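You operate a simulated robot arm through the tools that you are given. There is no shell and no other tool. Be economical: measure what you need, move in short steps, check, and stop when the job is done.

You are at the controls of a simulated robot arm. One attempt, no reset.

Task
Put the seed jar and the brown shaker away in the drawer.
Fine: the drawer under the glass door; shut it; leave the other shakers out. Set down upright: seed jar, what you pick out.

The check looks at the end state, three seconds after you hand in, the way a careful person would. Anything else that was tipped, shoved, dropped, spilled or broken makes it a failure.

Robot
A 7-joint arm with a two-finger parallel gripper, fixed in place. Base frame: the origin is at the foot of the arm, x ahead of it, y to its left, z up. Readings come in cm, rad, newtons and seconds.
With the tool pointing down near the work surface it reaches from about 28 to 68 cm from the base axis. Its first joint turns from -1.152 to 1.152 rad. Payload 1.57 kg.
The TCP is the grasp point between the finger pads, 3 cm short of the fingertips. In the tool frame z runs along the fingers and y along their closing line. The gripper opens to 11 cm. The fingers are 2.4 cm wide and 1.2 cm thick; the gripper's body (4.8 by 11.2 cm) begins 7.8 cm behind the TCP.
Orientation is that of the tool frame in the base frame, as a unit quaternion [x, y, z, w]. With the fingers straight down and closing along the base's y, the tool's x points along the base's -x, its y along +y and its z along -z.

Tools
- The arm moves only by the tool nudge_tool. Its argument "rows" is a list of rows, each a list of 6 numbers: the shift along the tool's x, y, z in cm, then the turn, a rotation vector about the tool's x, y, z in rad. In form: [[dx, dy, dz, wx, wy, wz], ...]. A call has 1 to 8 rows; each row is the pose to reach, as a shift and turn from the pose commanded when the call began, along the tool's axes at that moment. "jaw" is the finger opening in cm, from 0 to 11, set as the call begins (left out, the last holds). A row lasts 0.2 s, in which the tool goes at most 5 cm and 0.15 rad; a call with a longer step from one row to the next is refused whole, and so is a gripper value outside its range. Where a pose cannot be reached the arm comes as near as it can. A force on the tool above 40 N (or 10 N above the force at the start of the call, whichever is more), or a blocked arm, ends the call early, and 0.2 s more pass. Each finger travels about 10.8 cm/s and halts on what it meets, pressing with about 38 N; the grip force reading is that of the motor and also rises with nothing between the fingers. The clock runs only during rows and for 0.2 s after the last one: add rows that repeat a pose to give the fingers time. The reply holds the time, the measured pose of the TCP, the force on the tool along the base axes, the opening and the grip force, in the units named above and with some noise, with the torque about the TCP (base axes, N m) and any sound that the robot's microphone picked up.
- Cameras (640 x 400 px; columns grow to the right, rows downward): "scene" is fixed at [18, -40.73, 140.46]; the picture's right is [0.59, -0.81, 0.00], its down [-0.46, -0.34, -0.82] and it looks along [0.66, 0.48, -0.58] (base axes); focal length 343 px, centre (320, 200). "wrist" rides on the gripper at [7, 1.6, -14.1] in the tool frame; the picture's right is [-0.23, 0.97, 0.00], its down [-0.85, -0.20, -0.48] and it looks along [-0.47, -0.11, 0.88] (tool axes); focal length 222 px, centre (320, 200). There is no depth. A picture from a camera that has moved, and an enlarged one, comes with that camera's place and axes in the base frame and with its lens.
- get_image(camera): a new picture of that camera. The clock stands still meanwhile.
- enlarge(camera, box): a new picture of the part [left, top, right, bottom] of that camera's present view, enlarged. The clock stands still meanwhile.
- sign_off(): hands the job in; it is judged then, once.

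Work in short steps. Places have to be worked out from the pictures, the camera data and where the tool is seen: move nearer, look again, correct. Check each grasp and each placing, and mend what went wrong. You have 120 turns and 76 pictures in all, those below and enlarged ones among them. Open the gripper and draw the arm clear of the work before you hand the job in, unless the task says otherwise; then end with one line.

The tools are called after "Emit:" as name(argument=value, ...) on one line, values as JSON. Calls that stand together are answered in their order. nudge_tool: Moves the arm, as the interface text tells. Its arguments: {"type":"object","properties":{"rows":{"type":"array"},"jaw":{"type":"number"}},"required":["rows"]} The other tools are called the same way: get_image (camera) takes a picture; enlarge (camera, box) takes an enlarged picture of a part of a camera's view; sign_off () hands the job in.

At the start:

```text
time: 0.0
tool_pos: [46.13, -10.12, 116.89]
tool_rot: [0.0, 1.0, 0.0, 0.001]
ft_force: [-0.1, -0.3, 0.3]
moment: [0.01, -0.01, 0.0]
opening: 10.99
gripper_force: 0.0
```

scene: 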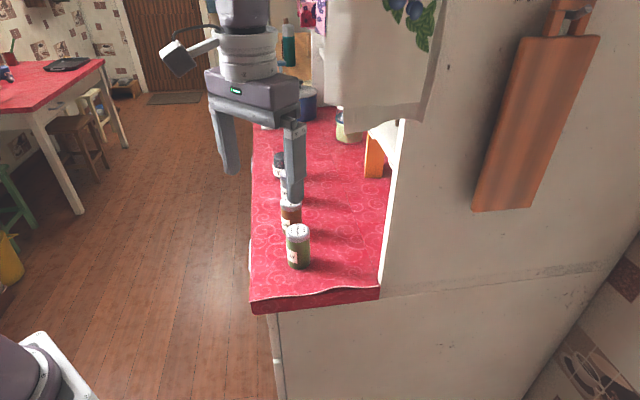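
wrist: 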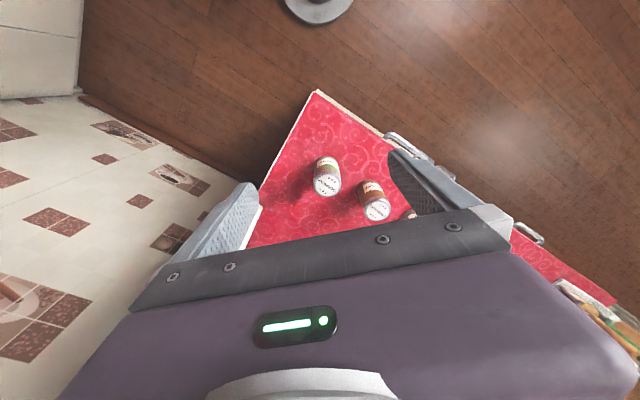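

I start with a closer look at the counter and what stands on it.

Emit:
enlarge(camera="scene", box=[220, 80, 420, 205])

Emit:
enlarge(camera="scene", box=[220, 190, 420, 315])

Emit:
enlarge(camera="wrist", box=[240, 80, 640, 330])

```text
3.20 times, centred on (320, 142) of scene
camera zoom: at [18.0, -40.73, 140.46], right [0.59, -0.81, 0.0], down [-0.46, -0.34, -0.82], along [0.66, 0.48, -0.58], focal length 1098 px, centre (320, 384)
```

zoom: 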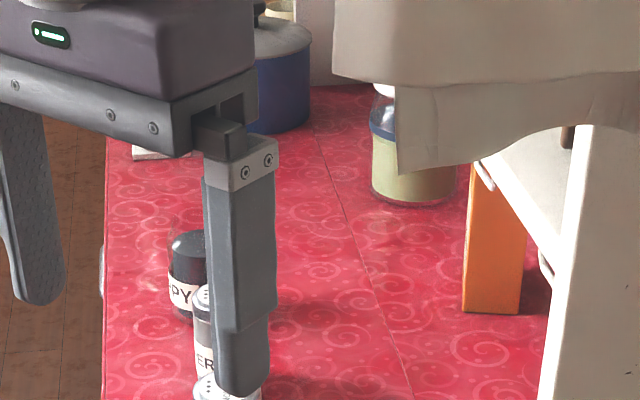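

```text
3.20 times, centred on (320, 252) of scene
camera zoom: at [18.0, -40.73, 140.46], right [0.59, -0.81, 0.0], down [-0.46, -0.34, -0.82], along [0.66, 0.48, -0.58], focal length 1098 px, centre (320, 32)
```

zoom: 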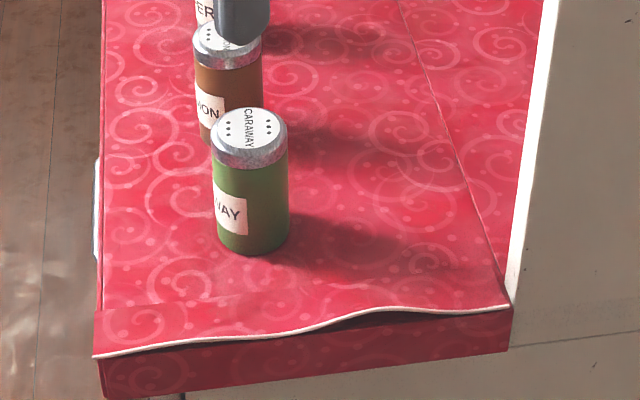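

```text
1.60 times, centred on (440, 205) of wrist
camera zoom: at [39.06, -8.52, 131.12], right [0.23, 0.97, 0.0], down [0.85, -0.2, 0.48], along [0.47, -0.11, -0.88], focal length 355 px, centre (128, 192)
```

zoom: 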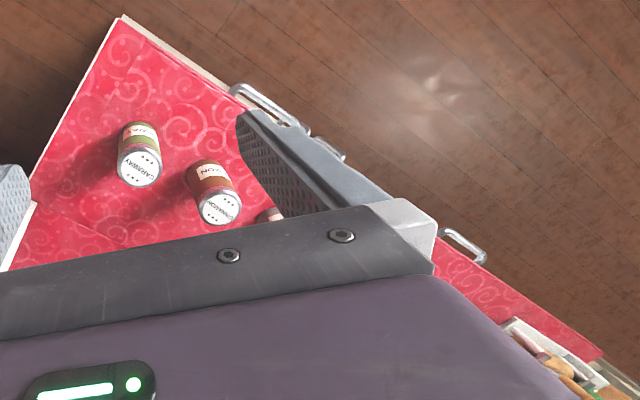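

Triangulating gives the counter top at z≈93.5. The caraway lid is near (52.8,-10.6,101) and the cinnamon lid near (58.8,-4). The front edge runs at about 45°. I move back and left, turning to face the cabinet.

Emit:
nudge_tool(rows=[[2, 3, -1, 0, 0, 0.13], [4, 6, -2, 0, 0, 0.26], [5, 9, -3, 0, 0, 0.39], [6, 12, -4, 0, 0, 0.52], [7, 15, -4, 0, 0, 0.65], [8, 18, -4, 0, 0, 0.785]])

```text
time: 1.4
tool_pos: [37.94, 7.72, 121.03]
tool_rot: [0.382, 0.924, 0.0, 0.0]
ft_force: [-0.8, 0.3, 0.1]
moment: [-0.02, 0.02, 0.02]
opening: 11.0
gripper_force: 0.1
```

Yaw is as wanted. Now I pitch up to look at the cabinet front.

Emit:
nudge_tool(rows=[[0, 0, 0, 0, -0.14, 0], [0, 0, 0, 0, -0.28, 0], [0, 0, 0, 0, -0.42, 0], [0, 0, 0, 0, -0.56, 0], [0, 0, 0, 0, -0.7, 0]])

Emit:
get_image(camera="wrist")

Emit:
get_image(camera="scene")

```text
time: 2.6
tool_pos: [38.06, 7.84, 121.05]
tool_rot: [0.358, 0.868, -0.13, 0.32]
ft_force: [-0.1, -0.1, -0.3]
moment: [-0.01, -0.02, -0.03]
opening: 10.99
gripper_force: 0.1
```

```text
70 pictures are left
camera wrist: at [28.94, 19.21, 127.27], right [0.81, 0.57, 0.15], down [0.1, -0.39, 0.92], along [0.58, -0.73, -0.37], focal length 222 px, centre (320, 200)
```

wrist: 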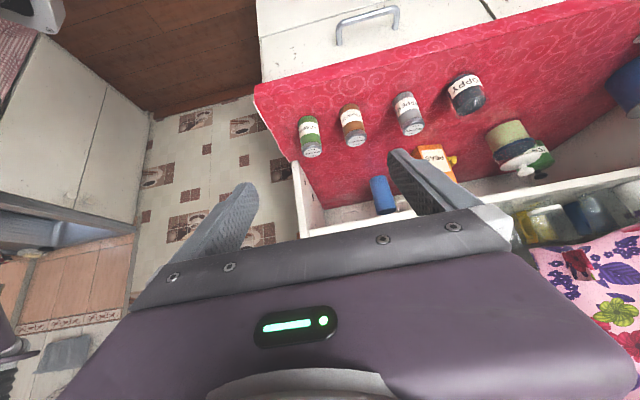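

```text
69 pictures are left
```

scene: 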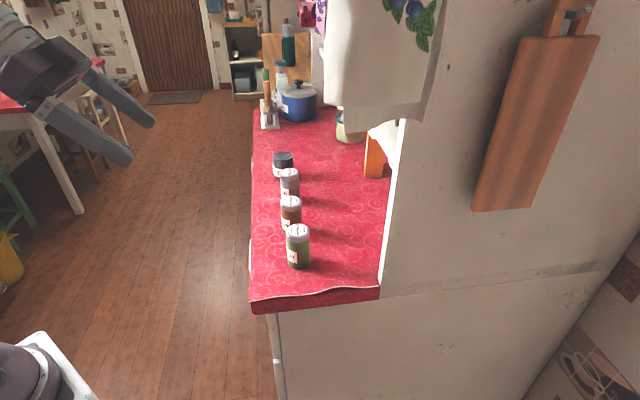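

I can see the cabinet upside-down in this picture. I enlarge the labels and shelves.

Emit:
enlarge(camera="wrist", box=[280, 50, 520, 200])

Emit:
enlarge(camera="wrist", box=[400, 100, 640, 250])

Emit:
enlarge(camera="scene", box=[230, 90, 420, 209])

```text
2.67 times, centred on (400, 125) of wrist
camera zoom: at [28.94, 19.21, 127.27], right [0.81, 0.57, 0.15], down [0.1, -0.39, 0.92], along [0.58, -0.73, -0.37], focal length 592 px, centre (107, 400)
```

zoom: 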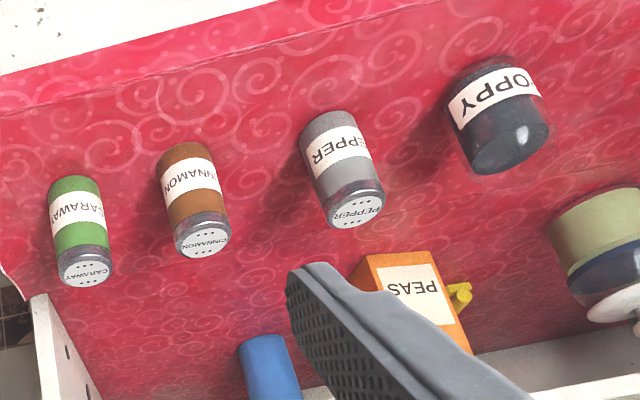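

```text
2.67 times, centred on (520, 175) of wrist
camera zoom: at [28.94, 19.21, 127.27], right [0.81, 0.57, 0.15], down [0.1, -0.39, 0.92], along [0.58, -0.73, -0.37], focal length 592 px, centre (-213, 267)
```

zoom: 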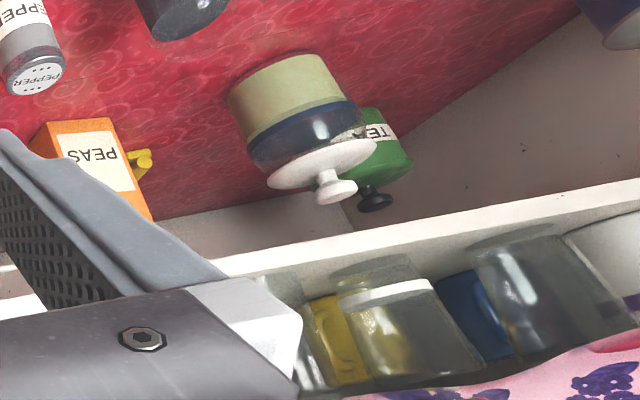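

```text
3.36 times, centred on (325, 150) of scene
camera zoom: at [18.0, -40.73, 140.46], right [0.59, -0.81, 0.0], down [-0.46, -0.34, -0.82], along [0.66, 0.48, -0.58], focal length 1154 px, centre (303, 370)
```

zoom: 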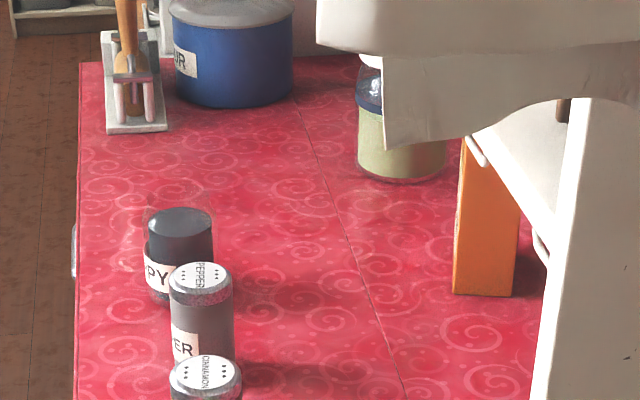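

The dark "POPPY" glass is the seed jar and "CINNAMON" is the brown shaker. I need to see the counter front with its drawers and the glass door, so I back away from the counter.

Emit:
nudge_tool(rows=[[4.1, 1.4, -1.4, 0, 0, 0], [8.2, 2.8, -2.8, 0, 0, 0], [12.3, 4.2, -4.2, 0, 0, 0], [16.4, 5.6, -5.6, 0, 0, 0], [20.5, 7, -7, 0, 0, 0], [24.6, 8.5, -8.4, 0, 0, 0], [28.7, 9.9, -9.8, 0, 0, 0]])

Emit:
get_image(camera="wrist")

```text
time: 4.2
tool_pos: [24.99, 34.77, 110.0]
tool_rot: [0.36, 0.868, -0.132, 0.317]
ft_force: [0.0, -0.3, -0.2]
moment: [-0.02, -0.02, 0.01]
opening: 10.98
gripper_force: 0.1
```

```text
65 pictures are left
camera wrist: at [15.82, 46.1, 116.3], right [0.81, 0.57, 0.15], down [0.1, -0.39, 0.92], along [0.57, -0.73, -0.37], focal length 222 px, centre (320, 200)
```

wrist: 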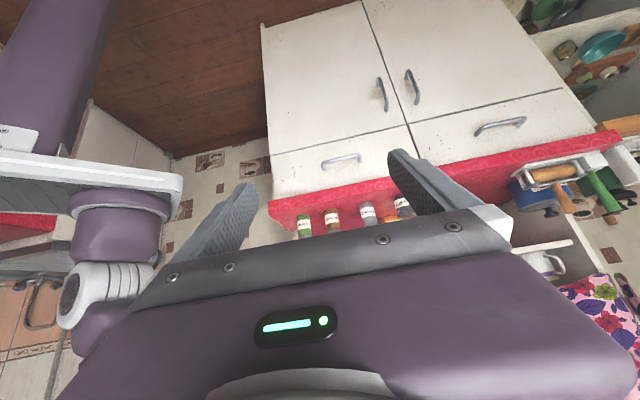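

There are two drawers in the counter front, with doors below them. I tilt up to see which side of the hutch has the glass door.

Emit:
nudge_tool(rows=[[0, 0, 0, 0, -0.14, 0], [0, 0, 0, 0, -0.28, 0], [0, 0, 0, 0, -0.42, 0], [0, 0, 0, 0, -0.56, 0], [0, 0, 0, 0, -0.7, 0], [0, 0, 0, 0, -0.8, 0]])

Emit:
get_image(camera="wrist")

```text
time: 5.6
tool_pos: [36.97, 25.44, 108.54]
tool_rot: [0.279, 0.678, -0.262, 0.628]
ft_force: [0.2, 0.0, 0.0]
moment: [-0.01, -0.02, 0.01]
opening: 10.98
gripper_force: 0.0
out of reach, approached as far as the arm can: row 2, 3, 4, 5, 6
```

```text
64 pictures are left
camera wrist: at [27.61, 36.99, 102.76], right [0.7, 0.68, 0.22], down [-0.43, 0.15, 0.89], along [0.57, -0.72, 0.4], focal length 222 px, centre (320, 200)
```

wrist: 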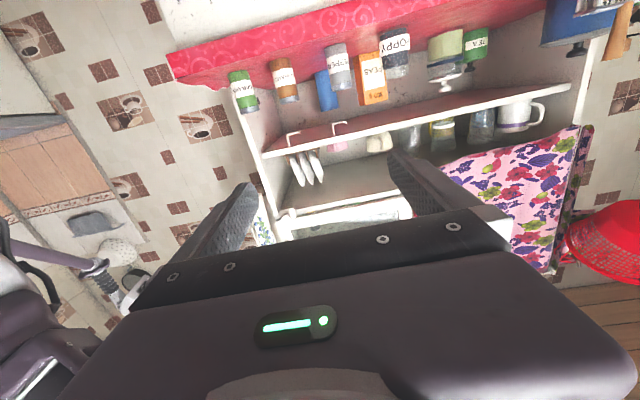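

The open shelf ends in a curtain, and the doors must be higher. I raise the camera and tilt further.

Emit:
nudge_tool(rows=[[-4, 0, 0, 0, -0.08, 0], [-8, 0, 0, 0, -0.16, 0], [-12, 0, 0, 0, -0.24, 0], [-16, 0, 0, 0, -0.32, 0], [-20, 0, 0, 0, -0.4, 0], [-24, 0, 0, 0, -0.4, 0]])

Emit:
get_image(camera="wrist")

```text
time: 7.0
tool_pos: [45.6, 20.54, 133.04]
tool_rot: [0.222, 0.537, -0.311, 0.752]
ft_force: [0.2, -0.7, 1.2]
moment: [0.01, 0.01, -0.01]
opening: 11.0
gripper_force: 0.1
out of reach, approached as far as the arm can: row 1, 2, 3, 4, 5, 6
```

```text
63 pictures are left
camera wrist: at [38.89, 29.57, 121.94], right [0.64, 0.74, 0.21], down [-0.66, 0.38, 0.65], along [0.4, -0.56, 0.73], focal length 222 px, centre (320, 200)
```

wrist: 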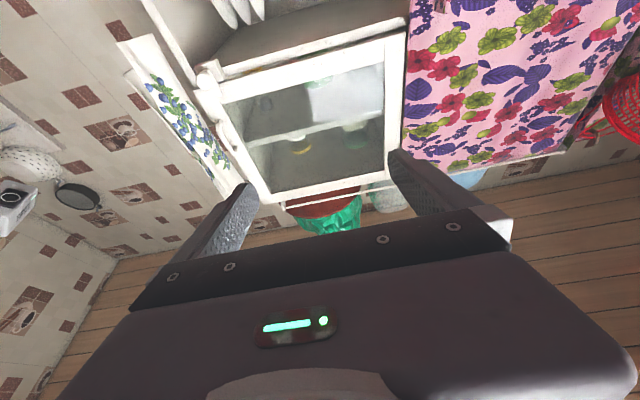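

The glass door is on the near half and the curtain on the far half, so the near drawer is the one. Its handle should be near (55,8,84). I lower the tool and look at the handle closely.

Emit:
nudge_tool(rows=[[3.3, -0.1, -1.1, 0, 0.1375, 0], [6.6, -0.2, -2.2, 0, 0.275, 0], [9.9, -0.3, -3.3, 0, 0.4125, 0], [13.2, -0.4, -4.4, 0, 0.55, 0], [16.5, -0.5, -5.5, 0, 0.6875, 0], [19.8, -0.6, -6.6, 0, 0.825, 0], [23.2, -0.7, -7.7, 0, 0.9625, 0], [26.6, -0.8, -8.7, 0, 1.1, 0]])

Emit:
get_image(camera="wrist")

```text
time: 8.8
tool_pos: [45.42, 19.8, 105.08]
tool_rot: [0.353, 0.851, -0.148, 0.359]
ft_force: [-0.2, 1.4, -0.2]
moment: [-0.02, -0.01, -0.04]
opening: 11.03
gripper_force: 0.0
```

```text
62 pictures are left
camera wrist: at [35.95, 31.53, 109.83], right [0.8, 0.58, 0.16], down [0.04, -0.32, 0.95], along [0.6, -0.75, -0.28], focal length 222 px, centre (320, 200)
```

wrist: 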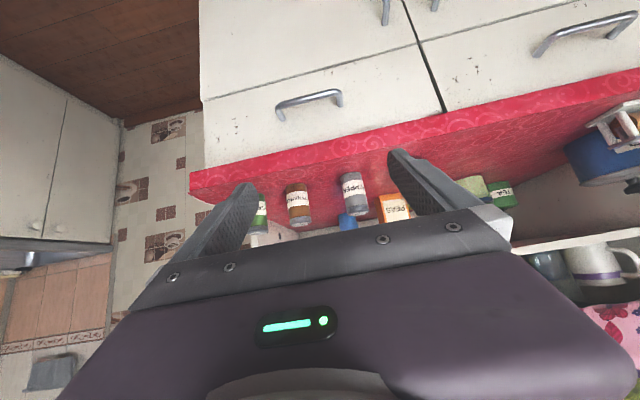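

Emit:
enlarge(camera="wrist", box=[190, 60, 450, 222])

```text
2.46 times, centred on (320, 141) of wrist
camera zoom: at [35.95, 31.53, 109.83], right [0.8, 0.58, 0.16], down [0.04, -0.32, 0.95], along [0.6, -0.75, -0.28], focal length 547 px, centre (320, 345)
```

zoom: 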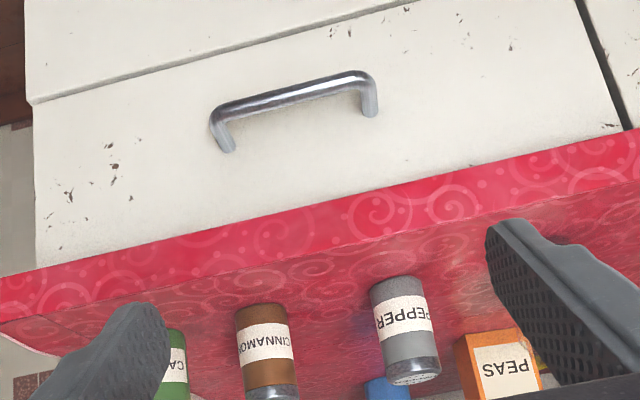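

Handle bar is about 11 cm long, at about (55.6,8.4,83.7), standing 3.5 cm off the face. I'll grip it with the jaws closing vertically, so I roll the tool by -90°.

Emit:
nudge_tool(rows=[[0, 0, 0, 0, 0, -0.15], [0, 0, 0, 0, 0, -0.3], [0, 0, 0, 0, 0, -0.45], [0, 0, 0, 0, 0, -0.6], [0, 0, 0, 0, 0, -0.75], [0, 0, 0, 0, 0, -0.9], [0, 0, 0, 0, 0, -1.05], [0, 0, 0, 0, 0, -1.2]])

Emit:
nudge_tool(rows=[[0, 0, 0, 0.085, -0.016, -0.123], [0, 0, 0, 0.171, -0.032, -0.246], [0, 0, 0, 0.257, -0.048, -0.368]], jaw=5)

Emit:
get_image(camera="wrist")

```text
time: 10.6
tool_pos: [45.5, 19.81, 104.99]
tool_rot: [-0.191, 0.901, -0.326, 0.212]
ft_force: [-0.3, -0.5, 0.2]
moment: [0.02, -0.02, 0.01]
opening: 11.02
gripper_force: 0.0
```

```text
time: 11.4
tool_pos: [45.57, 19.85, 105.05]
tool_rot: [-0.331, 0.796, -0.468, 0.193]
ft_force: [-0.3, 0.3, -0.2]
moment: [-0.03, 0.01, 0.0]
opening: 5.01
gripper_force: 0.1
```

```text
60 pictures are left
camera wrist: at [31.21, 24.22, 110.45], right [-0.18, 0.5, -0.85], down [0.38, 0.83, 0.41], along [0.91, -0.25, -0.33], focal length 222 px, centre (320, 200)
```

wrist: 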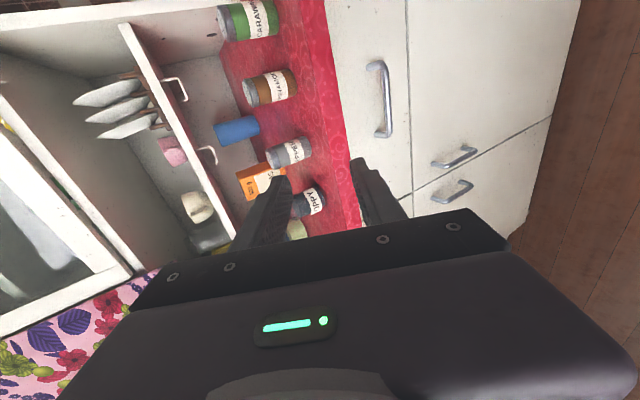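

Emit:
enlarge(camera="wrist", box=[300, 20, 500, 145])

```text
3.20 times, centred on (400, 82) of wrist
camera zoom: at [31.21, 24.22, 110.45], right [-0.18, 0.5, -0.85], down [0.38, 0.83, 0.41], along [0.91, -0.25, -0.33], focal length 711 px, centre (64, 576)
```

zoom: 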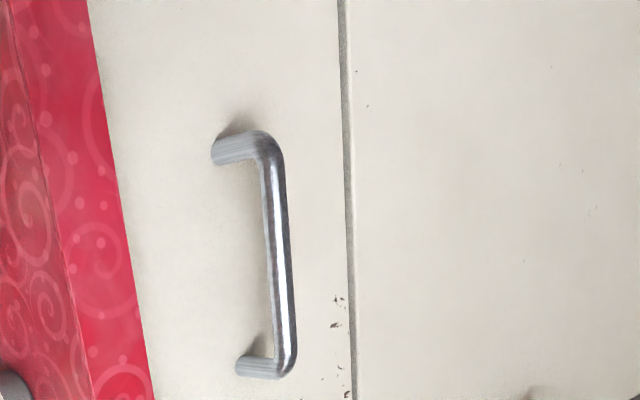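

Triangulating puts the bar nearer (57.6,6.1,81). I move to about 10 cm in front of it along the approach axis and check again.

Emit:
nudge_tool(rows=[[0.2, 2.3, 3.6, 0, 0, 0], [0.4, 4.6, 7.2, 0, 0, 0], [0.7, 7, 10.7, 0, 0, 0], [0.9, 9.3, 14.2, 0, 0, 0], [1.1, 11.6, 17.8, 0, 0, 0]])

Emit:
get_image(camera="wrist")

Emit:
get_image(camera="scene")

```text
time: 12.6
tool_pos: [51.75, 12.01, 86.08]
tool_rot: [-0.33, 0.797, -0.468, 0.194]
ft_force: [0.7, -0.3, 1.5]
moment: [0.01, -0.01, -0.03]
opening: 5.03
gripper_force: 0.0
```

```text
58 pictures are left
camera wrist: at [37.49, 16.41, 91.52], right [-0.17, 0.5, -0.85], down [0.38, 0.83, 0.41], along [0.91, -0.25, -0.33], focal length 222 px, centre (320, 200)
```

wrist: 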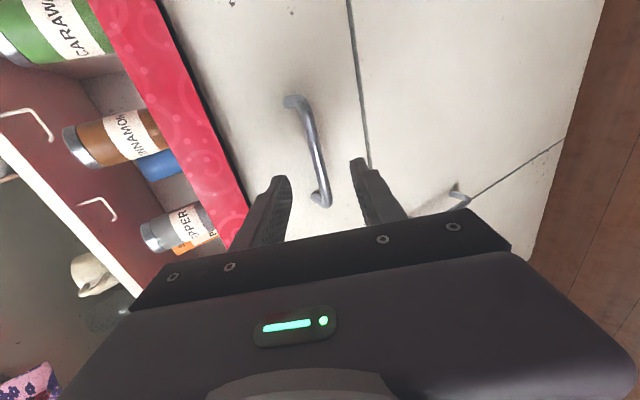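

```text
57 pictures are left
```

scene: 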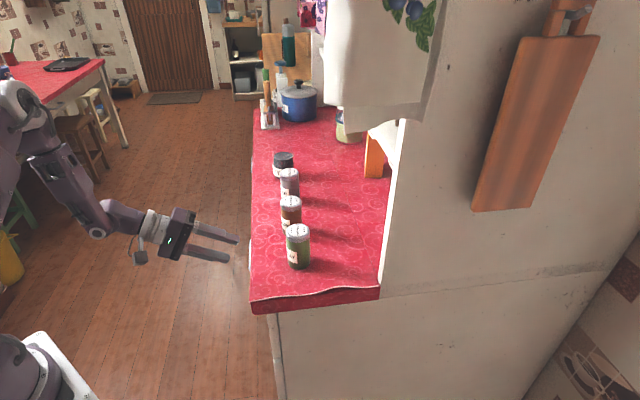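

The refined bar position is about (56.7,6.5,82.1), and the tool is aligned within half a cm. I advance 7.5 cm.

Emit:
nudge_tool(rows=[[0.1, -0.1, 2, 0, 0, 0], [0.3, -0.2, 4, 0, 0, 0], [0.4, -0.2, 6, 0, 0, 0], [0.4, -0.2, 7.5, 0, 0, 0]])

Emit:
get_image(camera="wrist")

```text
time: 13.6
tool_pos: [55.34, 7.89, 83.15]
tool_rot: [-0.331, 0.797, -0.466, 0.194]
ft_force: [-30.6, 12.2, 19.4]
moment: [-0.9, -1.21, -0.65]
opening: 5.32
gripper_force: 1.9
stopped in row 4: the force on the tool passed its limit at 87 N (the readings are from after the stop); the commanded pose is now the measured one
```

```text
56 pictures are left
camera wrist: at [41.04, 12.2, 88.58], right [-0.18, 0.5, -0.85], down [0.38, 0.83, 0.41], along [0.91, -0.25, -0.33], focal length 222 px, centre (320, 200)
```

wrist: 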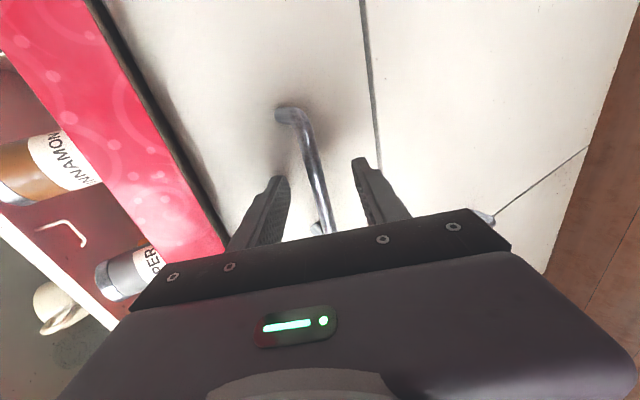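

The upper fingertip has touched the drawer face and the bar is between the fingers. I back off slightly and close.

Emit:
nudge_tool(rows=[[0, 0, -0.6, 0, 0, 0], [0, 0, -0.6, 0, 0, 0]])

Emit:
nudge_tool(rows=[[0, 0, 0, 0, 0, 0], [0, 0, 0, 0, 0, 0], [0, 0, 0, 0, 0, 0]], jaw=0)

```text
time: 14.2
tool_pos: [55.03, 8.06, 83.34]
tool_rot: [-0.33, 0.797, -0.466, 0.195]
ft_force: [0.3, 0.2, 1.1]
moment: [-0.02, 0.0, 0.0]
opening: 5.02
gripper_force: 0.0
```

```text
time: 15.0
tool_pos: [55.16, 8.1, 83.35]
tool_rot: [-0.33, 0.796, -0.467, 0.195]
ft_force: [1.7, -0.4, 10.8]
moment: [-0.53, 0.26, 0.1]
opening: 1.17
gripper_force: 29.2
```

The bar is gripped (opening 1.17). I pull straight out along the drawer normal.

Emit:
nudge_tool(rows=[[0, 0.5, -0.87, 0, 0, 0], [0, 1, -1.73, 0, 0, 0], [0, 1.5, -2.6, 0, 0, 0], [0, 2, -3.46, 0, 0, 0], [0, 2.5, -4.33, 0, 0, 0], [0, 3, -5.2, 0, 0, 0]])

Emit:
get_image(camera="wrist")

```text
time: 16.4
tool_pos: [50.74, 12.4, 83.4]
tool_rot: [-0.331, 0.796, -0.467, 0.196]
ft_force: [6.3, 3.9, 28.7]
moment: [-0.57, -0.02, 0.3]
opening: 1.19
gripper_force: 29.8
```

```text
55 pictures are left
camera wrist: at [36.53, 16.77, 88.81], right [-0.17, 0.5, -0.85], down [0.37, 0.83, 0.41], along [0.91, -0.25, -0.33], focal length 222 px, centre (320, 200)
```

wrist: 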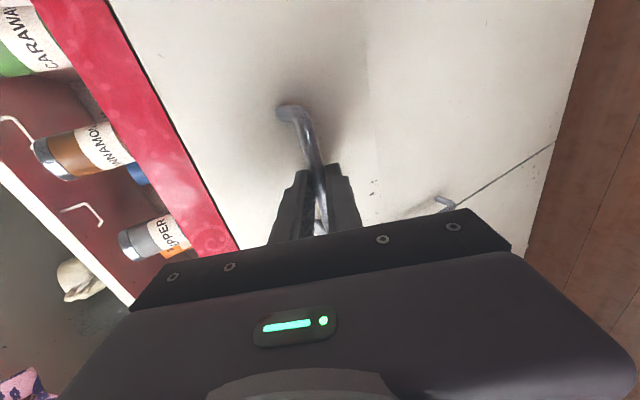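

The drawer is coming out. The upward load is growing, so I continue with a slight upward relief.

Emit:
nudge_tool(rows=[[0, -0.3, -0.2, 0, 0, 0], [0, 0.2, -1.05, 0, 0, 0], [0, 0.7, -1.92, 0, 0, 0], [0, 1.2, -2.8, 0, 0, 0], [0, 1.7, -3.65, 0, 0, 0], [0, 2.2, -4.5, 0, 0, 0], [0, 2.7, -5.4, 0, 0, 0]])

Emit:
get_image(camera="scene")

```text
time: 18.0
tool_pos: [46.55, 16.72, 83.52]
tool_rot: [-0.332, 0.798, -0.464, 0.193]
ft_force: [7.4, 4.7, -32.4]
moment: [0.19, 0.31, 0.58]
opening: 1.19
gripper_force: 29.3
```

```text
54 pictures are left
```

scene: 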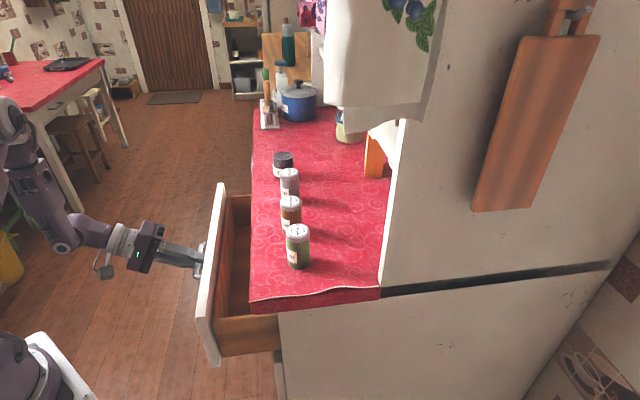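

There is a dark line at the cabinet seam that was fainter before. I look closer and relieve the load.

Emit:
nudge_tool(rows=[[0, 0.2, 0.1, 0, 0, 0], [0, 0.2, 0.1, 0, 0, 0]])

Emit:
enlarge(camera="scene", box=[190, 170, 510, 370])

```text
time: 18.6
tool_pos: [46.59, 16.54, 83.4]
tool_rot: [-0.329, 0.796, -0.468, 0.196]
ft_force: [3.2, 4.5, -0.9]
moment: [-0.56, 0.56, -0.28]
opening: 1.16
gripper_force: 29.4
```

```text
2.00 times, centred on (350, 270) of scene
camera zoom: at [18.01, -40.71, 140.46], right [0.59, -0.81, 0.0], down [-0.46, -0.34, -0.82], along [0.66, 0.48, -0.58], focal length 687 px, centre (260, 60)
```

zoom: 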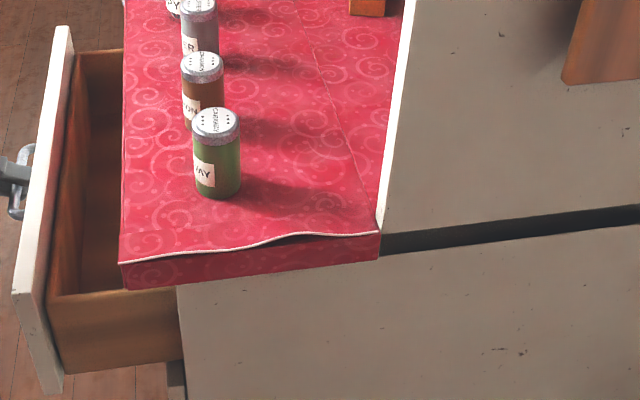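

The seam geometry is unchanged and the items are undisturbed. The drawer is open about 12 cm, so I pull about 6 more.

Emit:
nudge_tool(rows=[[0, 0.45, -0.87, 0, 0, 0], [0, 0.95, -1.73, 0, 0, 0], [0, 1.45, -2.6, 0, 0, 0], [0, 1.9, -3.46, 0, 0, 0], [0, 2.4, -4.33, 0, 0, 0], [0, 2.9, -5.2, 0, 0, 0]])

Emit:
get_image(camera="scene")

```text
time: 20.0
tool_pos: [42.32, 20.86, 83.45]
tool_rot: [-0.331, 0.797, -0.465, 0.196]
ft_force: [3.3, 2.3, 8.2]
moment: [-0.17, 0.08, 0.74]
opening: 1.18
gripper_force: 29.0
```

```text
52 pictures are left
```

scene: 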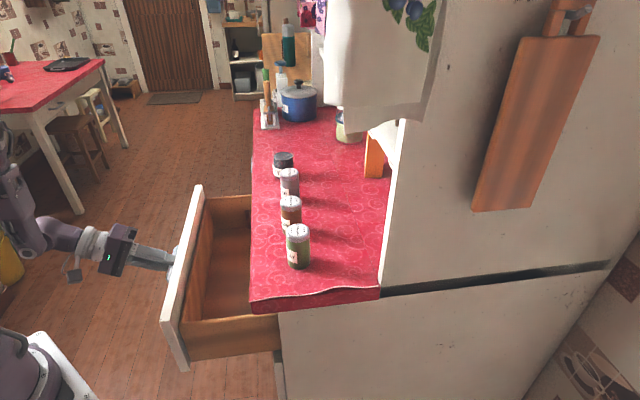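

The drawer is open about 18 cm and its visible part is empty. I release the handle and back off.

Emit:
nudge_tool(rows=[[0, 0, 0, 0, 0, 0], [0, 0, 0, 0, 0, 0], [0, 0, 0, 0, 0, 0]], jaw=5)

Emit:
nudge_tool(rows=[[0, 0, -2, 0, 0, 0], [0, 0, -4, 0, 0, 0], [0, 0, -7, 0, 0, 0]])

```text
time: 20.8
tool_pos: [42.37, 20.75, 83.42]
tool_rot: [-0.33, 0.797, -0.467, 0.194]
ft_force: [0.7, 0.1, 0.1]
moment: [0.01, 0.0, 0.02]
opening: 5.01
gripper_force: 0.0
```

```text
time: 21.6
tool_pos: [37.98, 25.09, 86.97]
tool_rot: [-0.331, 0.797, -0.467, 0.194]
ft_force: [0.0, 0.5, 0.3]
moment: [-0.01, 0.0, -0.03]
opening: 4.99
gripper_force: 0.1
```

I raise and bring the tool vertical, jaws closing across the row of shakers.

Emit:
nudge_tool(rows=[[0, -3, -1.75, -0.131, 0, 0], [0, -6, -3.5, -0.262, 0, 0], [0, -9, -5.25, -0.393, 0, 0], [0, -12, -7, -0.524, 0, 0], [0, -15, -8.75, -0.654, 0, 0], [0, -18, -10.5, -0.785, 0, 0], [0, -21, -12.25, -0.916, 0, 0], [0, -24.2, -14, -1.047, 0, 0]], jaw=7)

Emit:
get_image(camera="wrist")

```text
time: 23.4
tool_pos: [37.75, 25.35, 114.74]
tool_rot: [-0.385, 0.923, -0.004, 0.004]
ft_force: [0.5, -0.4, 0.1]
moment: [0.0, 0.0, 0.02]
opening: 6.99
gripper_force: 0.1
```

```text
51 pictures are left
camera wrist: at [31.47, 21.64, 128.82], right [-0.53, 0.85, -0.01], down [0.74, 0.47, 0.48], along [0.41, 0.25, -0.88], focal length 222 px, centre (320, 200)
```

wrist: 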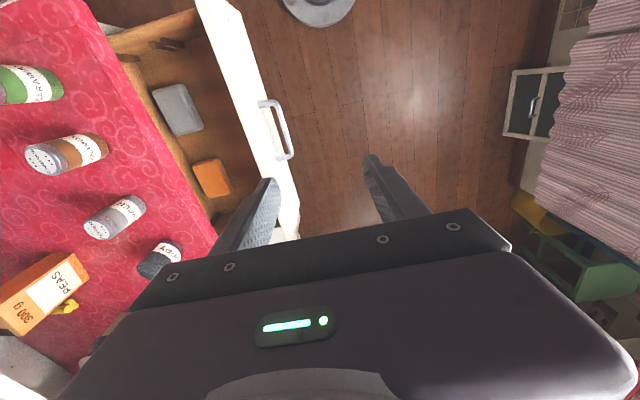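

The drawer holds some things already. I enlarge its inside.

Emit:
enlarge(camera="wrist", box=[80, 0, 320, 250])

```text
1.60 times, centred on (200, 125) of wrist
camera zoom: at [31.47, 21.64, 128.82], right [-0.53, 0.85, -0.01], down [0.74, 0.47, 0.48], along [0.41, 0.25, -0.88], focal length 355 px, centre (512, 320)
```

zoom: 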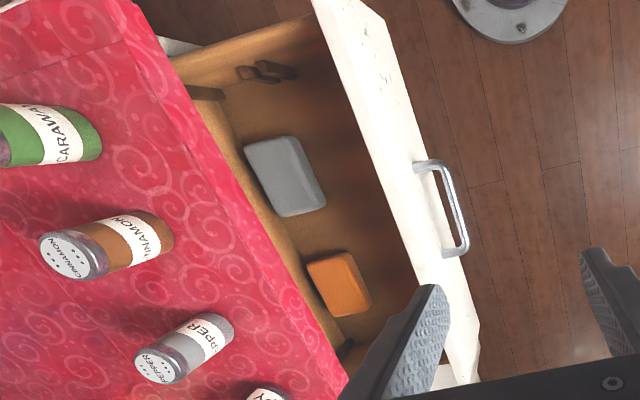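

The drawer has free space at the front strip. The cinnamon stands at about (58.8,-4.2), so I move above it.

Emit:
nudge_tool(rows=[[0.8, -4.5, 0, 0, 0, 0], [1.6, -9, 0, 0, 0, 0], [2.4, -13.5, 0, 0, 0, 0], [3.2, -18, 0, 0, 0, 0], [4, -22.5, 0, 0, 0, 0], [4.8, -27, 0, 0, 0, 0], [5.6, -31.5, 0, 0, 0, 0], [6.2, -35.7, 0, 0, 0, 0]])

Emit:
get_image(camera="wrist")

Emit:
get_image(camera="scene")

```text
time: 25.2
tool_pos: [58.74, -4.28, 115.19]
tool_rot: [-0.384, 0.924, -0.006, 0.003]
ft_force: [0.2, -0.6, 0.6]
moment: [0.02, 0.01, 0.0]
opening: 7.0
gripper_force: 0.0
```

```text
49 pictures are left
camera wrist: at [52.44, -7.85, 129.27], right [-0.53, 0.85, -0.01], down [0.74, 0.47, 0.48], along [0.41, 0.25, -0.88], focal length 222 px, centre (320, 200)
```

wrist: 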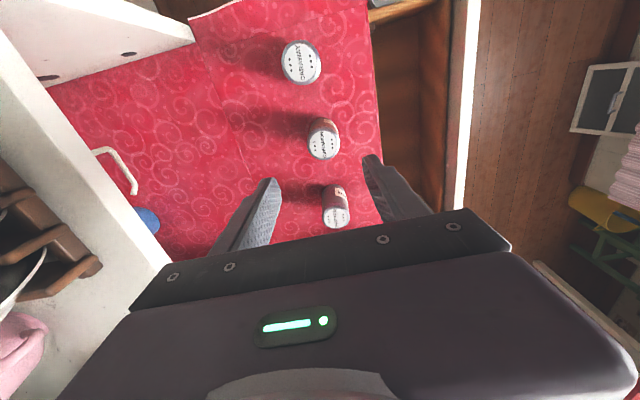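

```text
48 pictures are left
```

scene: 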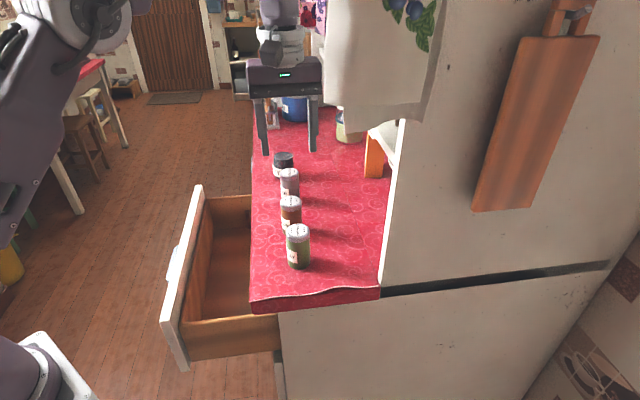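

Cinnamon is right under the TCP (projected within half a cm). I correct slightly and descend part way.

Emit:
nudge_tool(rows=[[0.2, 0.2, 3, 0, 0, 0], [0.4, 0.3, 6, 0, 0, 0], [0.4, 0.3, 9, 0, 0, 0], [0.4, 0.3, 10, 0, 0, 0]])

Emit:
get_image(camera="wrist")

```text
time: 26.2
tool_pos: [58.13, -4.36, 105.15]
tool_rot: [-0.383, 0.924, -0.005, 0.003]
ft_force: [0.7, 0.6, 0.0]
moment: [0.0, -0.03, 0.01]
opening: 6.98
gripper_force: 0.1
```

```text
47 pictures are left
camera wrist: at [51.97, -7.95, 119.23], right [-0.53, 0.85, -0.01], down [0.74, 0.47, 0.48], along [0.41, 0.25, -0.88], focal length 222 px, centre (320, 200)
```

wrist: 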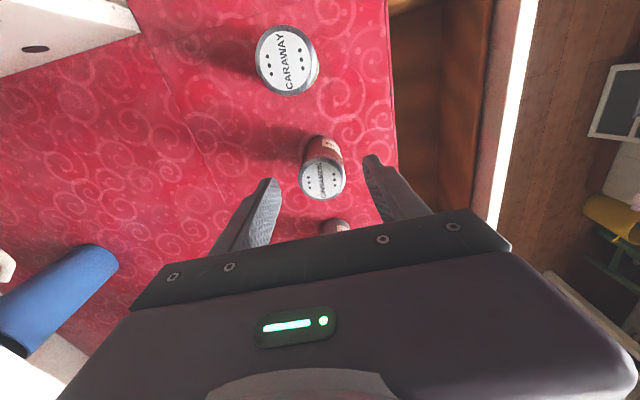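

I shift slightly toward the shaker and go down to grasp height.

Emit:
nudge_tool(rows=[[-0.3, 0, 2, 0, 0, 0], [-0.3, 0, 4, 0, 0, 0], [-0.3, 0, 6, 0, 0, 0], [-0.3, 0, 7, 0, 0, 0]])

Emit:
get_image(camera="wrist")

Emit:
enlarge(camera="scene", box=[230, 140, 390, 240])

```text
time: 27.2
tool_pos: [58.5, -4.09, 98.11]
tool_rot: [-0.384, 0.923, -0.005, 0.003]
ft_force: [-0.1, 0.1, 0.6]
moment: [0.02, -0.04, -0.01]
opening: 6.99
gripper_force: 0.0
```

```text
46 pictures are left
camera wrist: at [52.24, -7.79, 112.15], right [-0.53, 0.85, -0.01], down [0.74, 0.47, 0.48], along [0.41, 0.25, -0.88], focal length 222 px, centre (320, 200)
```

wrist: 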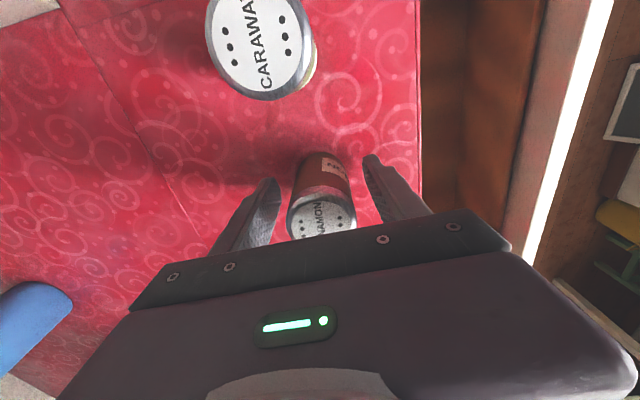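

```text
4.00 times, centred on (310, 190) of scene
camera zoom: at [18.0, -40.73, 140.46], right [0.59, -0.81, 0.0], down [-0.46, -0.34, -0.82], along [0.66, 0.48, -0.58], focal length 1373 px, centre (360, 240)
```

zoom: 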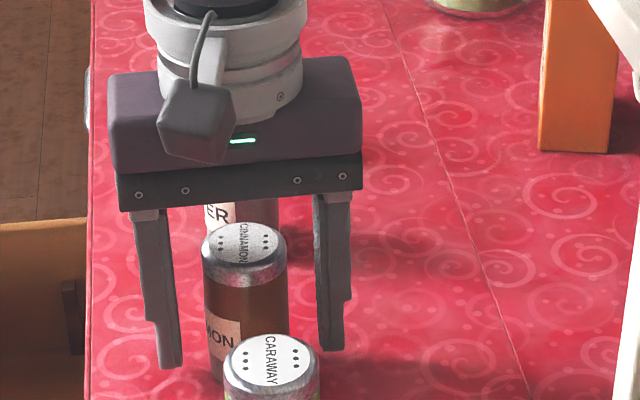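

The shaker sits between the fingers. I close the jaws.

Emit:
nudge_tool(rows=[[0, 0, 0, 0, 0, 0], [0, 0, 0, 0, 0, 0], [0, 0, 0, 0, 0, 0]], jaw=0)

```text
time: 28.0
tool_pos: [58.46, -4.03, 98.11]
tool_rot: [-0.384, 0.923, -0.005, 0.003]
ft_force: [-0.6, -0.7, -1.1]
moment: [0.0, -0.03, -0.02]
opening: 4.1
gripper_force: 37.7
```

Gripped at 4.1 cm. I lift and carry over the drawer's front strip.

Emit:
nudge_tool(rows=[[0, 0, -3, 0, 0, 0], [0, 0, -6, 0, 0, 0], [0, 0, -10, 0, 0, 0], [0, 0, -12, 0, 0, 0]])

Emit:
nudge_tool(rows=[[-0.3, 4, 0, 0, 0, 0], [-0.7, 8, 0, 0, 0, 0], [-1, 12, 0, 0, 0, 0], [-1.5, 16.2, 0, 0, 0, 0]])

Emit:
get_image(camera="wrist")

Emit:
get_image(camera="scene")

```text
time: 29.0
tool_pos: [58.48, -4.1, 110.12]
tool_rot: [-0.385, 0.923, -0.005, 0.003]
ft_force: [-0.2, 0.1, -1.2]
moment: [0.01, 0.01, 0.03]
opening: 4.09
gripper_force: 38.0
```

```text
time: 30.0
tool_pos: [48.01, 8.41, 109.89]
tool_rot: [-0.383, 0.924, -0.005, 0.003]
ft_force: [0.4, 0.7, -0.6]
moment: [-0.01, 0.0, -0.01]
opening: 4.11
gripper_force: 38.6
```

```text
44 pictures are left
camera wrist: at [41.72, 4.72, 124.0], right [-0.53, 0.85, -0.01], down [0.74, 0.47, 0.48], along [0.41, 0.25, -0.88], focal length 222 px, centre (320, 200)
```

wrist: 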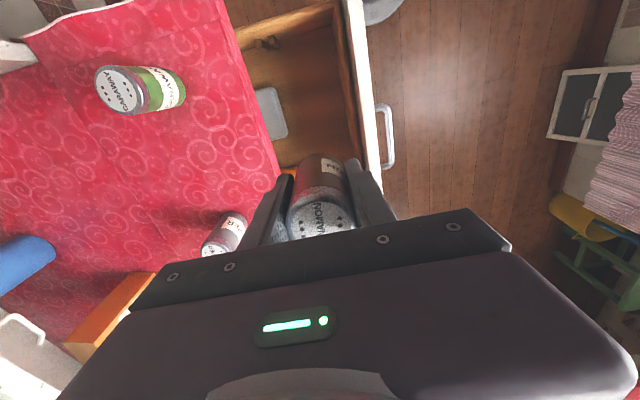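

```text
43 pictures are left
```

scene: 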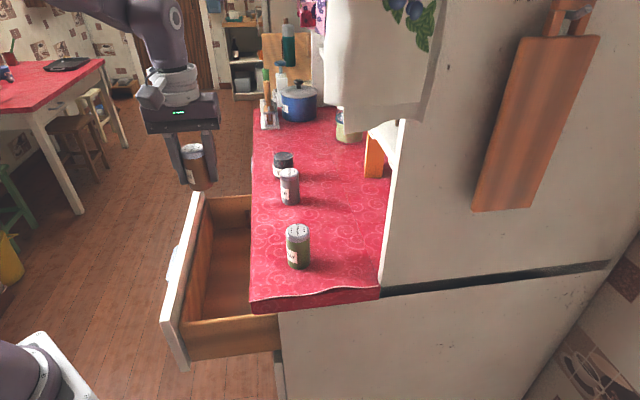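

I'm over the drawer's open strip (n≈-28) with clearance on both sides. I lower to just above floor level.

Emit:
nudge_tool(rows=[[0, 0, 4, 0, 0, 0], [0, 0, 8, 0, 0, 0], [0, 0, 12, 0, 0, 0], [0, 0, 16, 0, 0, 0], [0, 0, 20, 0, 0, 0]])

Emit:
get_image(camera="wrist")

Emit:
enlarge(camera="scene", box=[150, 140, 350, 265])

```text
time: 31.2
tool_pos: [48.2, 8.23, 89.98]
tool_rot: [-0.383, 0.924, -0.005, 0.003]
ft_force: [-0.2, -0.9, -0.5]
moment: [-0.01, -0.01, 0.01]
opening: 4.12
gripper_force: 37.9
```

```text
42 pictures are left
camera wrist: at [41.96, 4.55, 104.07], right [-0.53, 0.85, -0.01], down [0.74, 0.47, 0.48], along [0.41, 0.25, -0.88], focal length 222 px, centre (320, 200)
```

wrist: 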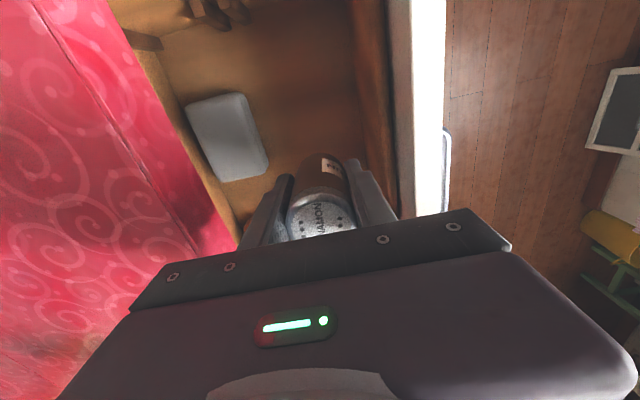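

```text
3.20 times, centred on (250, 202) of scene
camera zoom: at [18.0, -40.73, 140.46], right [0.59, -0.81, 0.0], down [-0.46, -0.34, -0.82], along [0.66, 0.48, -0.58], focal length 1098 px, centre (544, 192)
```

zoom: 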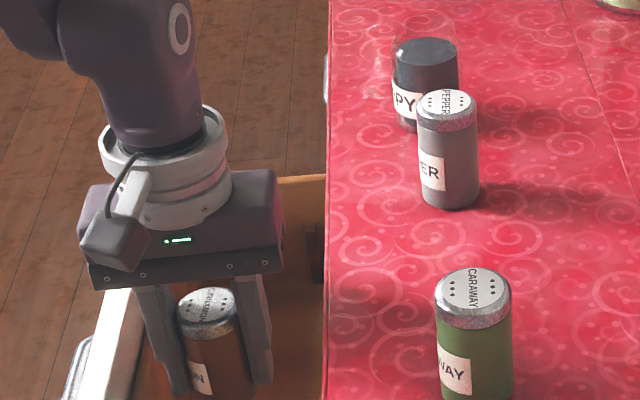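

Clear on all sides. I descend slowly until the shaker touches the drawer floor.

Emit:
nudge_tool(rows=[[0, 0, 1, 0, 0, 0], [0, 0, 2, 0, 0, 0], [0, 0, 3, 0, 0, 0], [0, 0, 4, 0, 0, 0], [0, 0, 5, 0, 0, 0]])

```text
time: 32.4
tool_pos: [48.25, 8.33, 85.02]
tool_rot: [-0.384, 0.923, -0.005, 0.003]
ft_force: [-0.1, 0.5, -0.4]
moment: [-0.03, 0.04, 0.02]
opening: 4.1
gripper_force: 38.0
```

Emit:
enlarge(camera="wrist", box=[120, 80, 480, 305])

```text
1.78 times, centred on (300, 192) of wrist
camera zoom: at [42.04, 4.57, 99.04], right [-0.53, 0.85, -0.01], down [0.74, 0.47, 0.48], along [0.41, 0.25, -0.88], focal length 395 px, centre (356, 213)
```

zoom: 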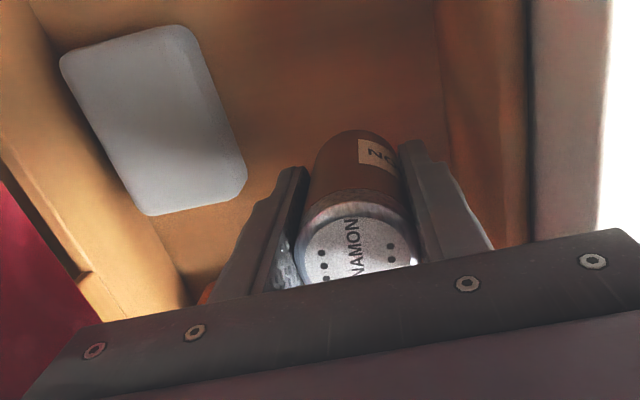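

Emit:
nudge_tool(rows=[[0, 0, 0.5, 0, 0, 0], [0, 0, 1, 0, 0, 0], [0, 0, 1.5, 0, 0, 0], [0, 0, 2, 0, 0, 0]])

```text
time: 33.4
tool_pos: [48.15, 8.23, 82.85]
tool_rot: [-0.384, 0.923, -0.005, 0.003]
ft_force: [-1.1, 0.2, -0.5]
moment: [0.03, -0.02, -0.03]
opening: 4.11
gripper_force: 38.2
```

Emit:
nudge_tool(rows=[[0, 0, 0.3, 0, 0, 0], [0, 0, 0.6, 0, 0, 0], [0, 0, 0.9, 0, 0, 0], [0, 0, 1.2, 0, 0, 0]])

Emit:
get_image(camera="scene")

```text
time: 34.4
tool_pos: [48.25, 8.15, 81.75]
tool_rot: [-0.384, 0.923, -0.005, 0.004]
ft_force: [0.8, 0.0, -0.4]
moment: [0.0, -0.05, 0.02]
opening: 4.1
gripper_force: 38.5
```

```text
39 pictures are left
```

scene: 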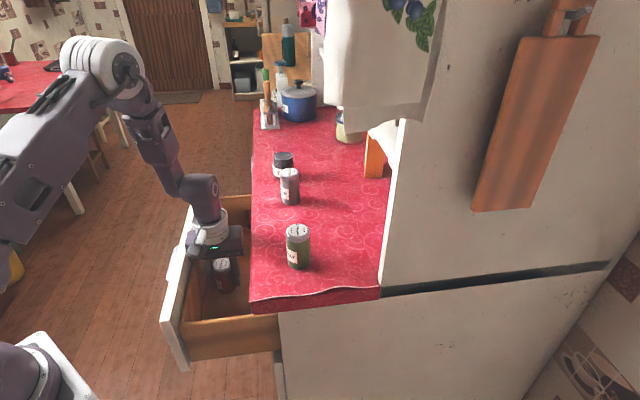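

No contact yet, so the floor is lower than I guessed. I continue in small steps and watch the force.

Emit:
nudge_tool(rows=[[0, 0, 0.4, 0, 0, 0], [0, 0, 0.8, 0, 0, 0], [0, 0, 1.2, 0, 0, 0]])

Emit:
enlarge(camera="scene", box=[160, 190, 320, 290])

```text
time: 35.2
tool_pos: [48.24, 8.23, 80.5]
tool_rot: [-0.383, 0.924, -0.005, 0.003]
ft_force: [-0.3, -0.2, -1.1]
moment: [-0.01, 0.02, -0.02]
opening: 4.07
gripper_force: 38.4
```

```text
4.00 times, centred on (240, 240) of scene
camera zoom: at [18.0, -40.73, 140.46], right [0.59, -0.81, 0.0], down [-0.46, -0.34, -0.82], along [0.66, 0.48, -0.58], focal length 1373 px, centre (640, 40)
```

zoom: 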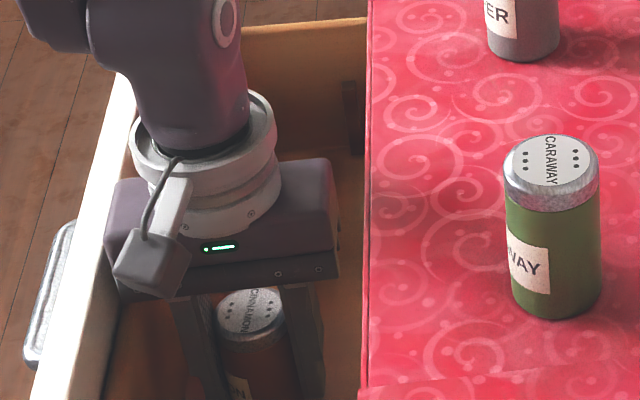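

The hand's long side is tight between the drawer front and the counter edge. I lift, turn the tool 90° so its narrow side lies across the gap, and come down again.

Emit:
nudge_tool(rows=[[0, 0, -3, 0, 0, 0], [0, 0, -7, 0, 0, 0], [0, 0, -11, 0, 0, 0], [0, 0, -14, 0, 0, 0], [0, 0, -14, 0, 0, 0.14], [0, 0, -14, 0, 0, 0.28], [0, 0, -14, 0, 0, 0.42], [0, 0, -14, 0, 0, 0.56]])

Emit:
nudge_tool(rows=[[0, 0, 0, 0, 0, 0.14], [0, 0, 0, 0, 0, 0.28], [0, 0, 0, 0, 0, 0.42], [0, 0, 0, 0, 0, 0.56], [0, 0, 0, 0, 0, 0.7], [0, 0, 0, 0, 0, 0.84], [0, 0, 0, 0, 0, 1.01]])

Emit:
get_image(camera="wrist")

```text
time: 37.0
tool_pos: [48.09, 8.31, 94.41]
tool_rot: [-0.112, 0.994, -0.004, 0.005]
ft_force: [0.2, -0.9, 0.0]
moment: [-0.01, -0.02, -0.01]
opening: 4.11
gripper_force: 38.0
```

```text
refused: row 7 steps farther than a row can; nothing moved
```

```text
37 pictures are left
camera wrist: at [40.8, 8.47, 108.58], right [0.0, 1.0, -0.01], down [0.87, 0.0, 0.49], along [0.49, -0.01, -0.87], focal length 222 px, centre (320, 200)
```

wrist: 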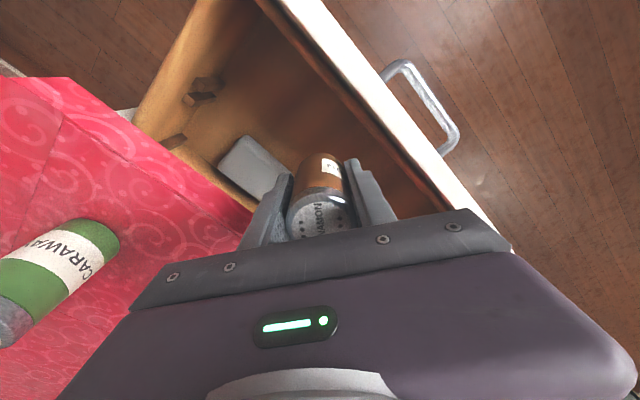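

Emit:
nudge_tool(rows=[[0, 0, 0, 0, 0, 0.145], [0, 0, 0, 0, 0, 0.29], [0, 0, 0, 0, 0, 0.435], [0, 0, 0, 0, 0, 0.58], [0, 0, 0, 0, 0, 0.725], [0, 0, 0, 0, 0, 0.87], [0, 0, 0, 0, 0, 1.01]])

Emit:
get_image(camera="wrist")

```text
time: 38.6
tool_pos: [48.17, 8.27, 94.5]
tool_rot: [0.382, 0.924, -0.002, 0.006]
ft_force: [0.4, -0.3, -1.0]
moment: [0.0, 0.01, -0.02]
opening: 4.09
gripper_force: 37.5
```

```text
36 pictures are left
camera wrist: at [44.17, 14.47, 108.6], right [0.85, 0.53, 0.0], down [0.46, -0.74, 0.49], along [0.26, -0.41, -0.87], focal length 222 px, centre (320, 200)
```

wrist: 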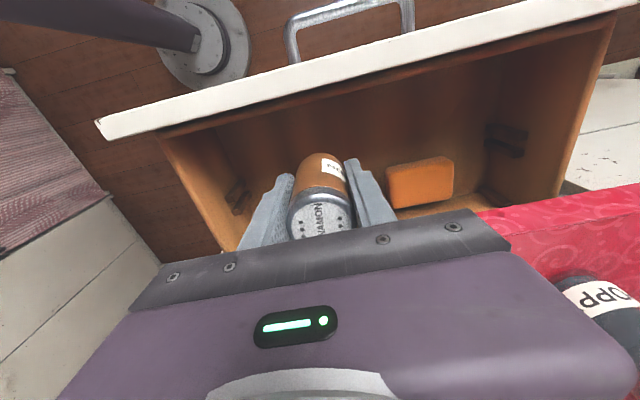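

Now only the hand's narrow side spans the gap. I shift 2.4 cm toward the near end to leave room for the jar and descend.

Emit:
nudge_tool(rows=[[0, -2.4, 0, 0, 0, 0], [0, -2.4, 4, 0, 0, 0], [0, -2.4, 8, 0, 0, 0], [0, -2.4, 11, 0, 0, 0], [0, -2.4, 13, 0, 0, 0], [0, -2.4, 14, 0, 0, 0]])

Emit:
nudge_tool(rows=[[0, 0, 0.4, 0, 0, 0], [0, 0, 0.8, 0, 0, 0], [0, 0, 1.2, 0, 0, 0], [0, 0, 1.6, 0, 0, 0], [0, 0, 2, 0, 0, 0]])

```text
time: 40.0
tool_pos: [46.55, 6.4, 80.61]
tool_rot: [0.381, 0.925, -0.002, 0.006]
ft_force: [0.2, 0.3, -1.3]
moment: [0.01, 0.0, 0.01]
opening: 4.09
gripper_force: 37.5
```

```text
time: 41.2
tool_pos: [46.63, 6.53, 78.64]
tool_rot: [0.381, 0.925, -0.002, 0.007]
ft_force: [-2.6, -1.4, 14.9]
moment: [-0.16, 0.23, 0.01]
opening: 4.08
gripper_force: 38.2
stopped in row 5: the force on the tool passed its limit at 56 N (the readings are from after the stop); the commanded pose is now the measured one
```

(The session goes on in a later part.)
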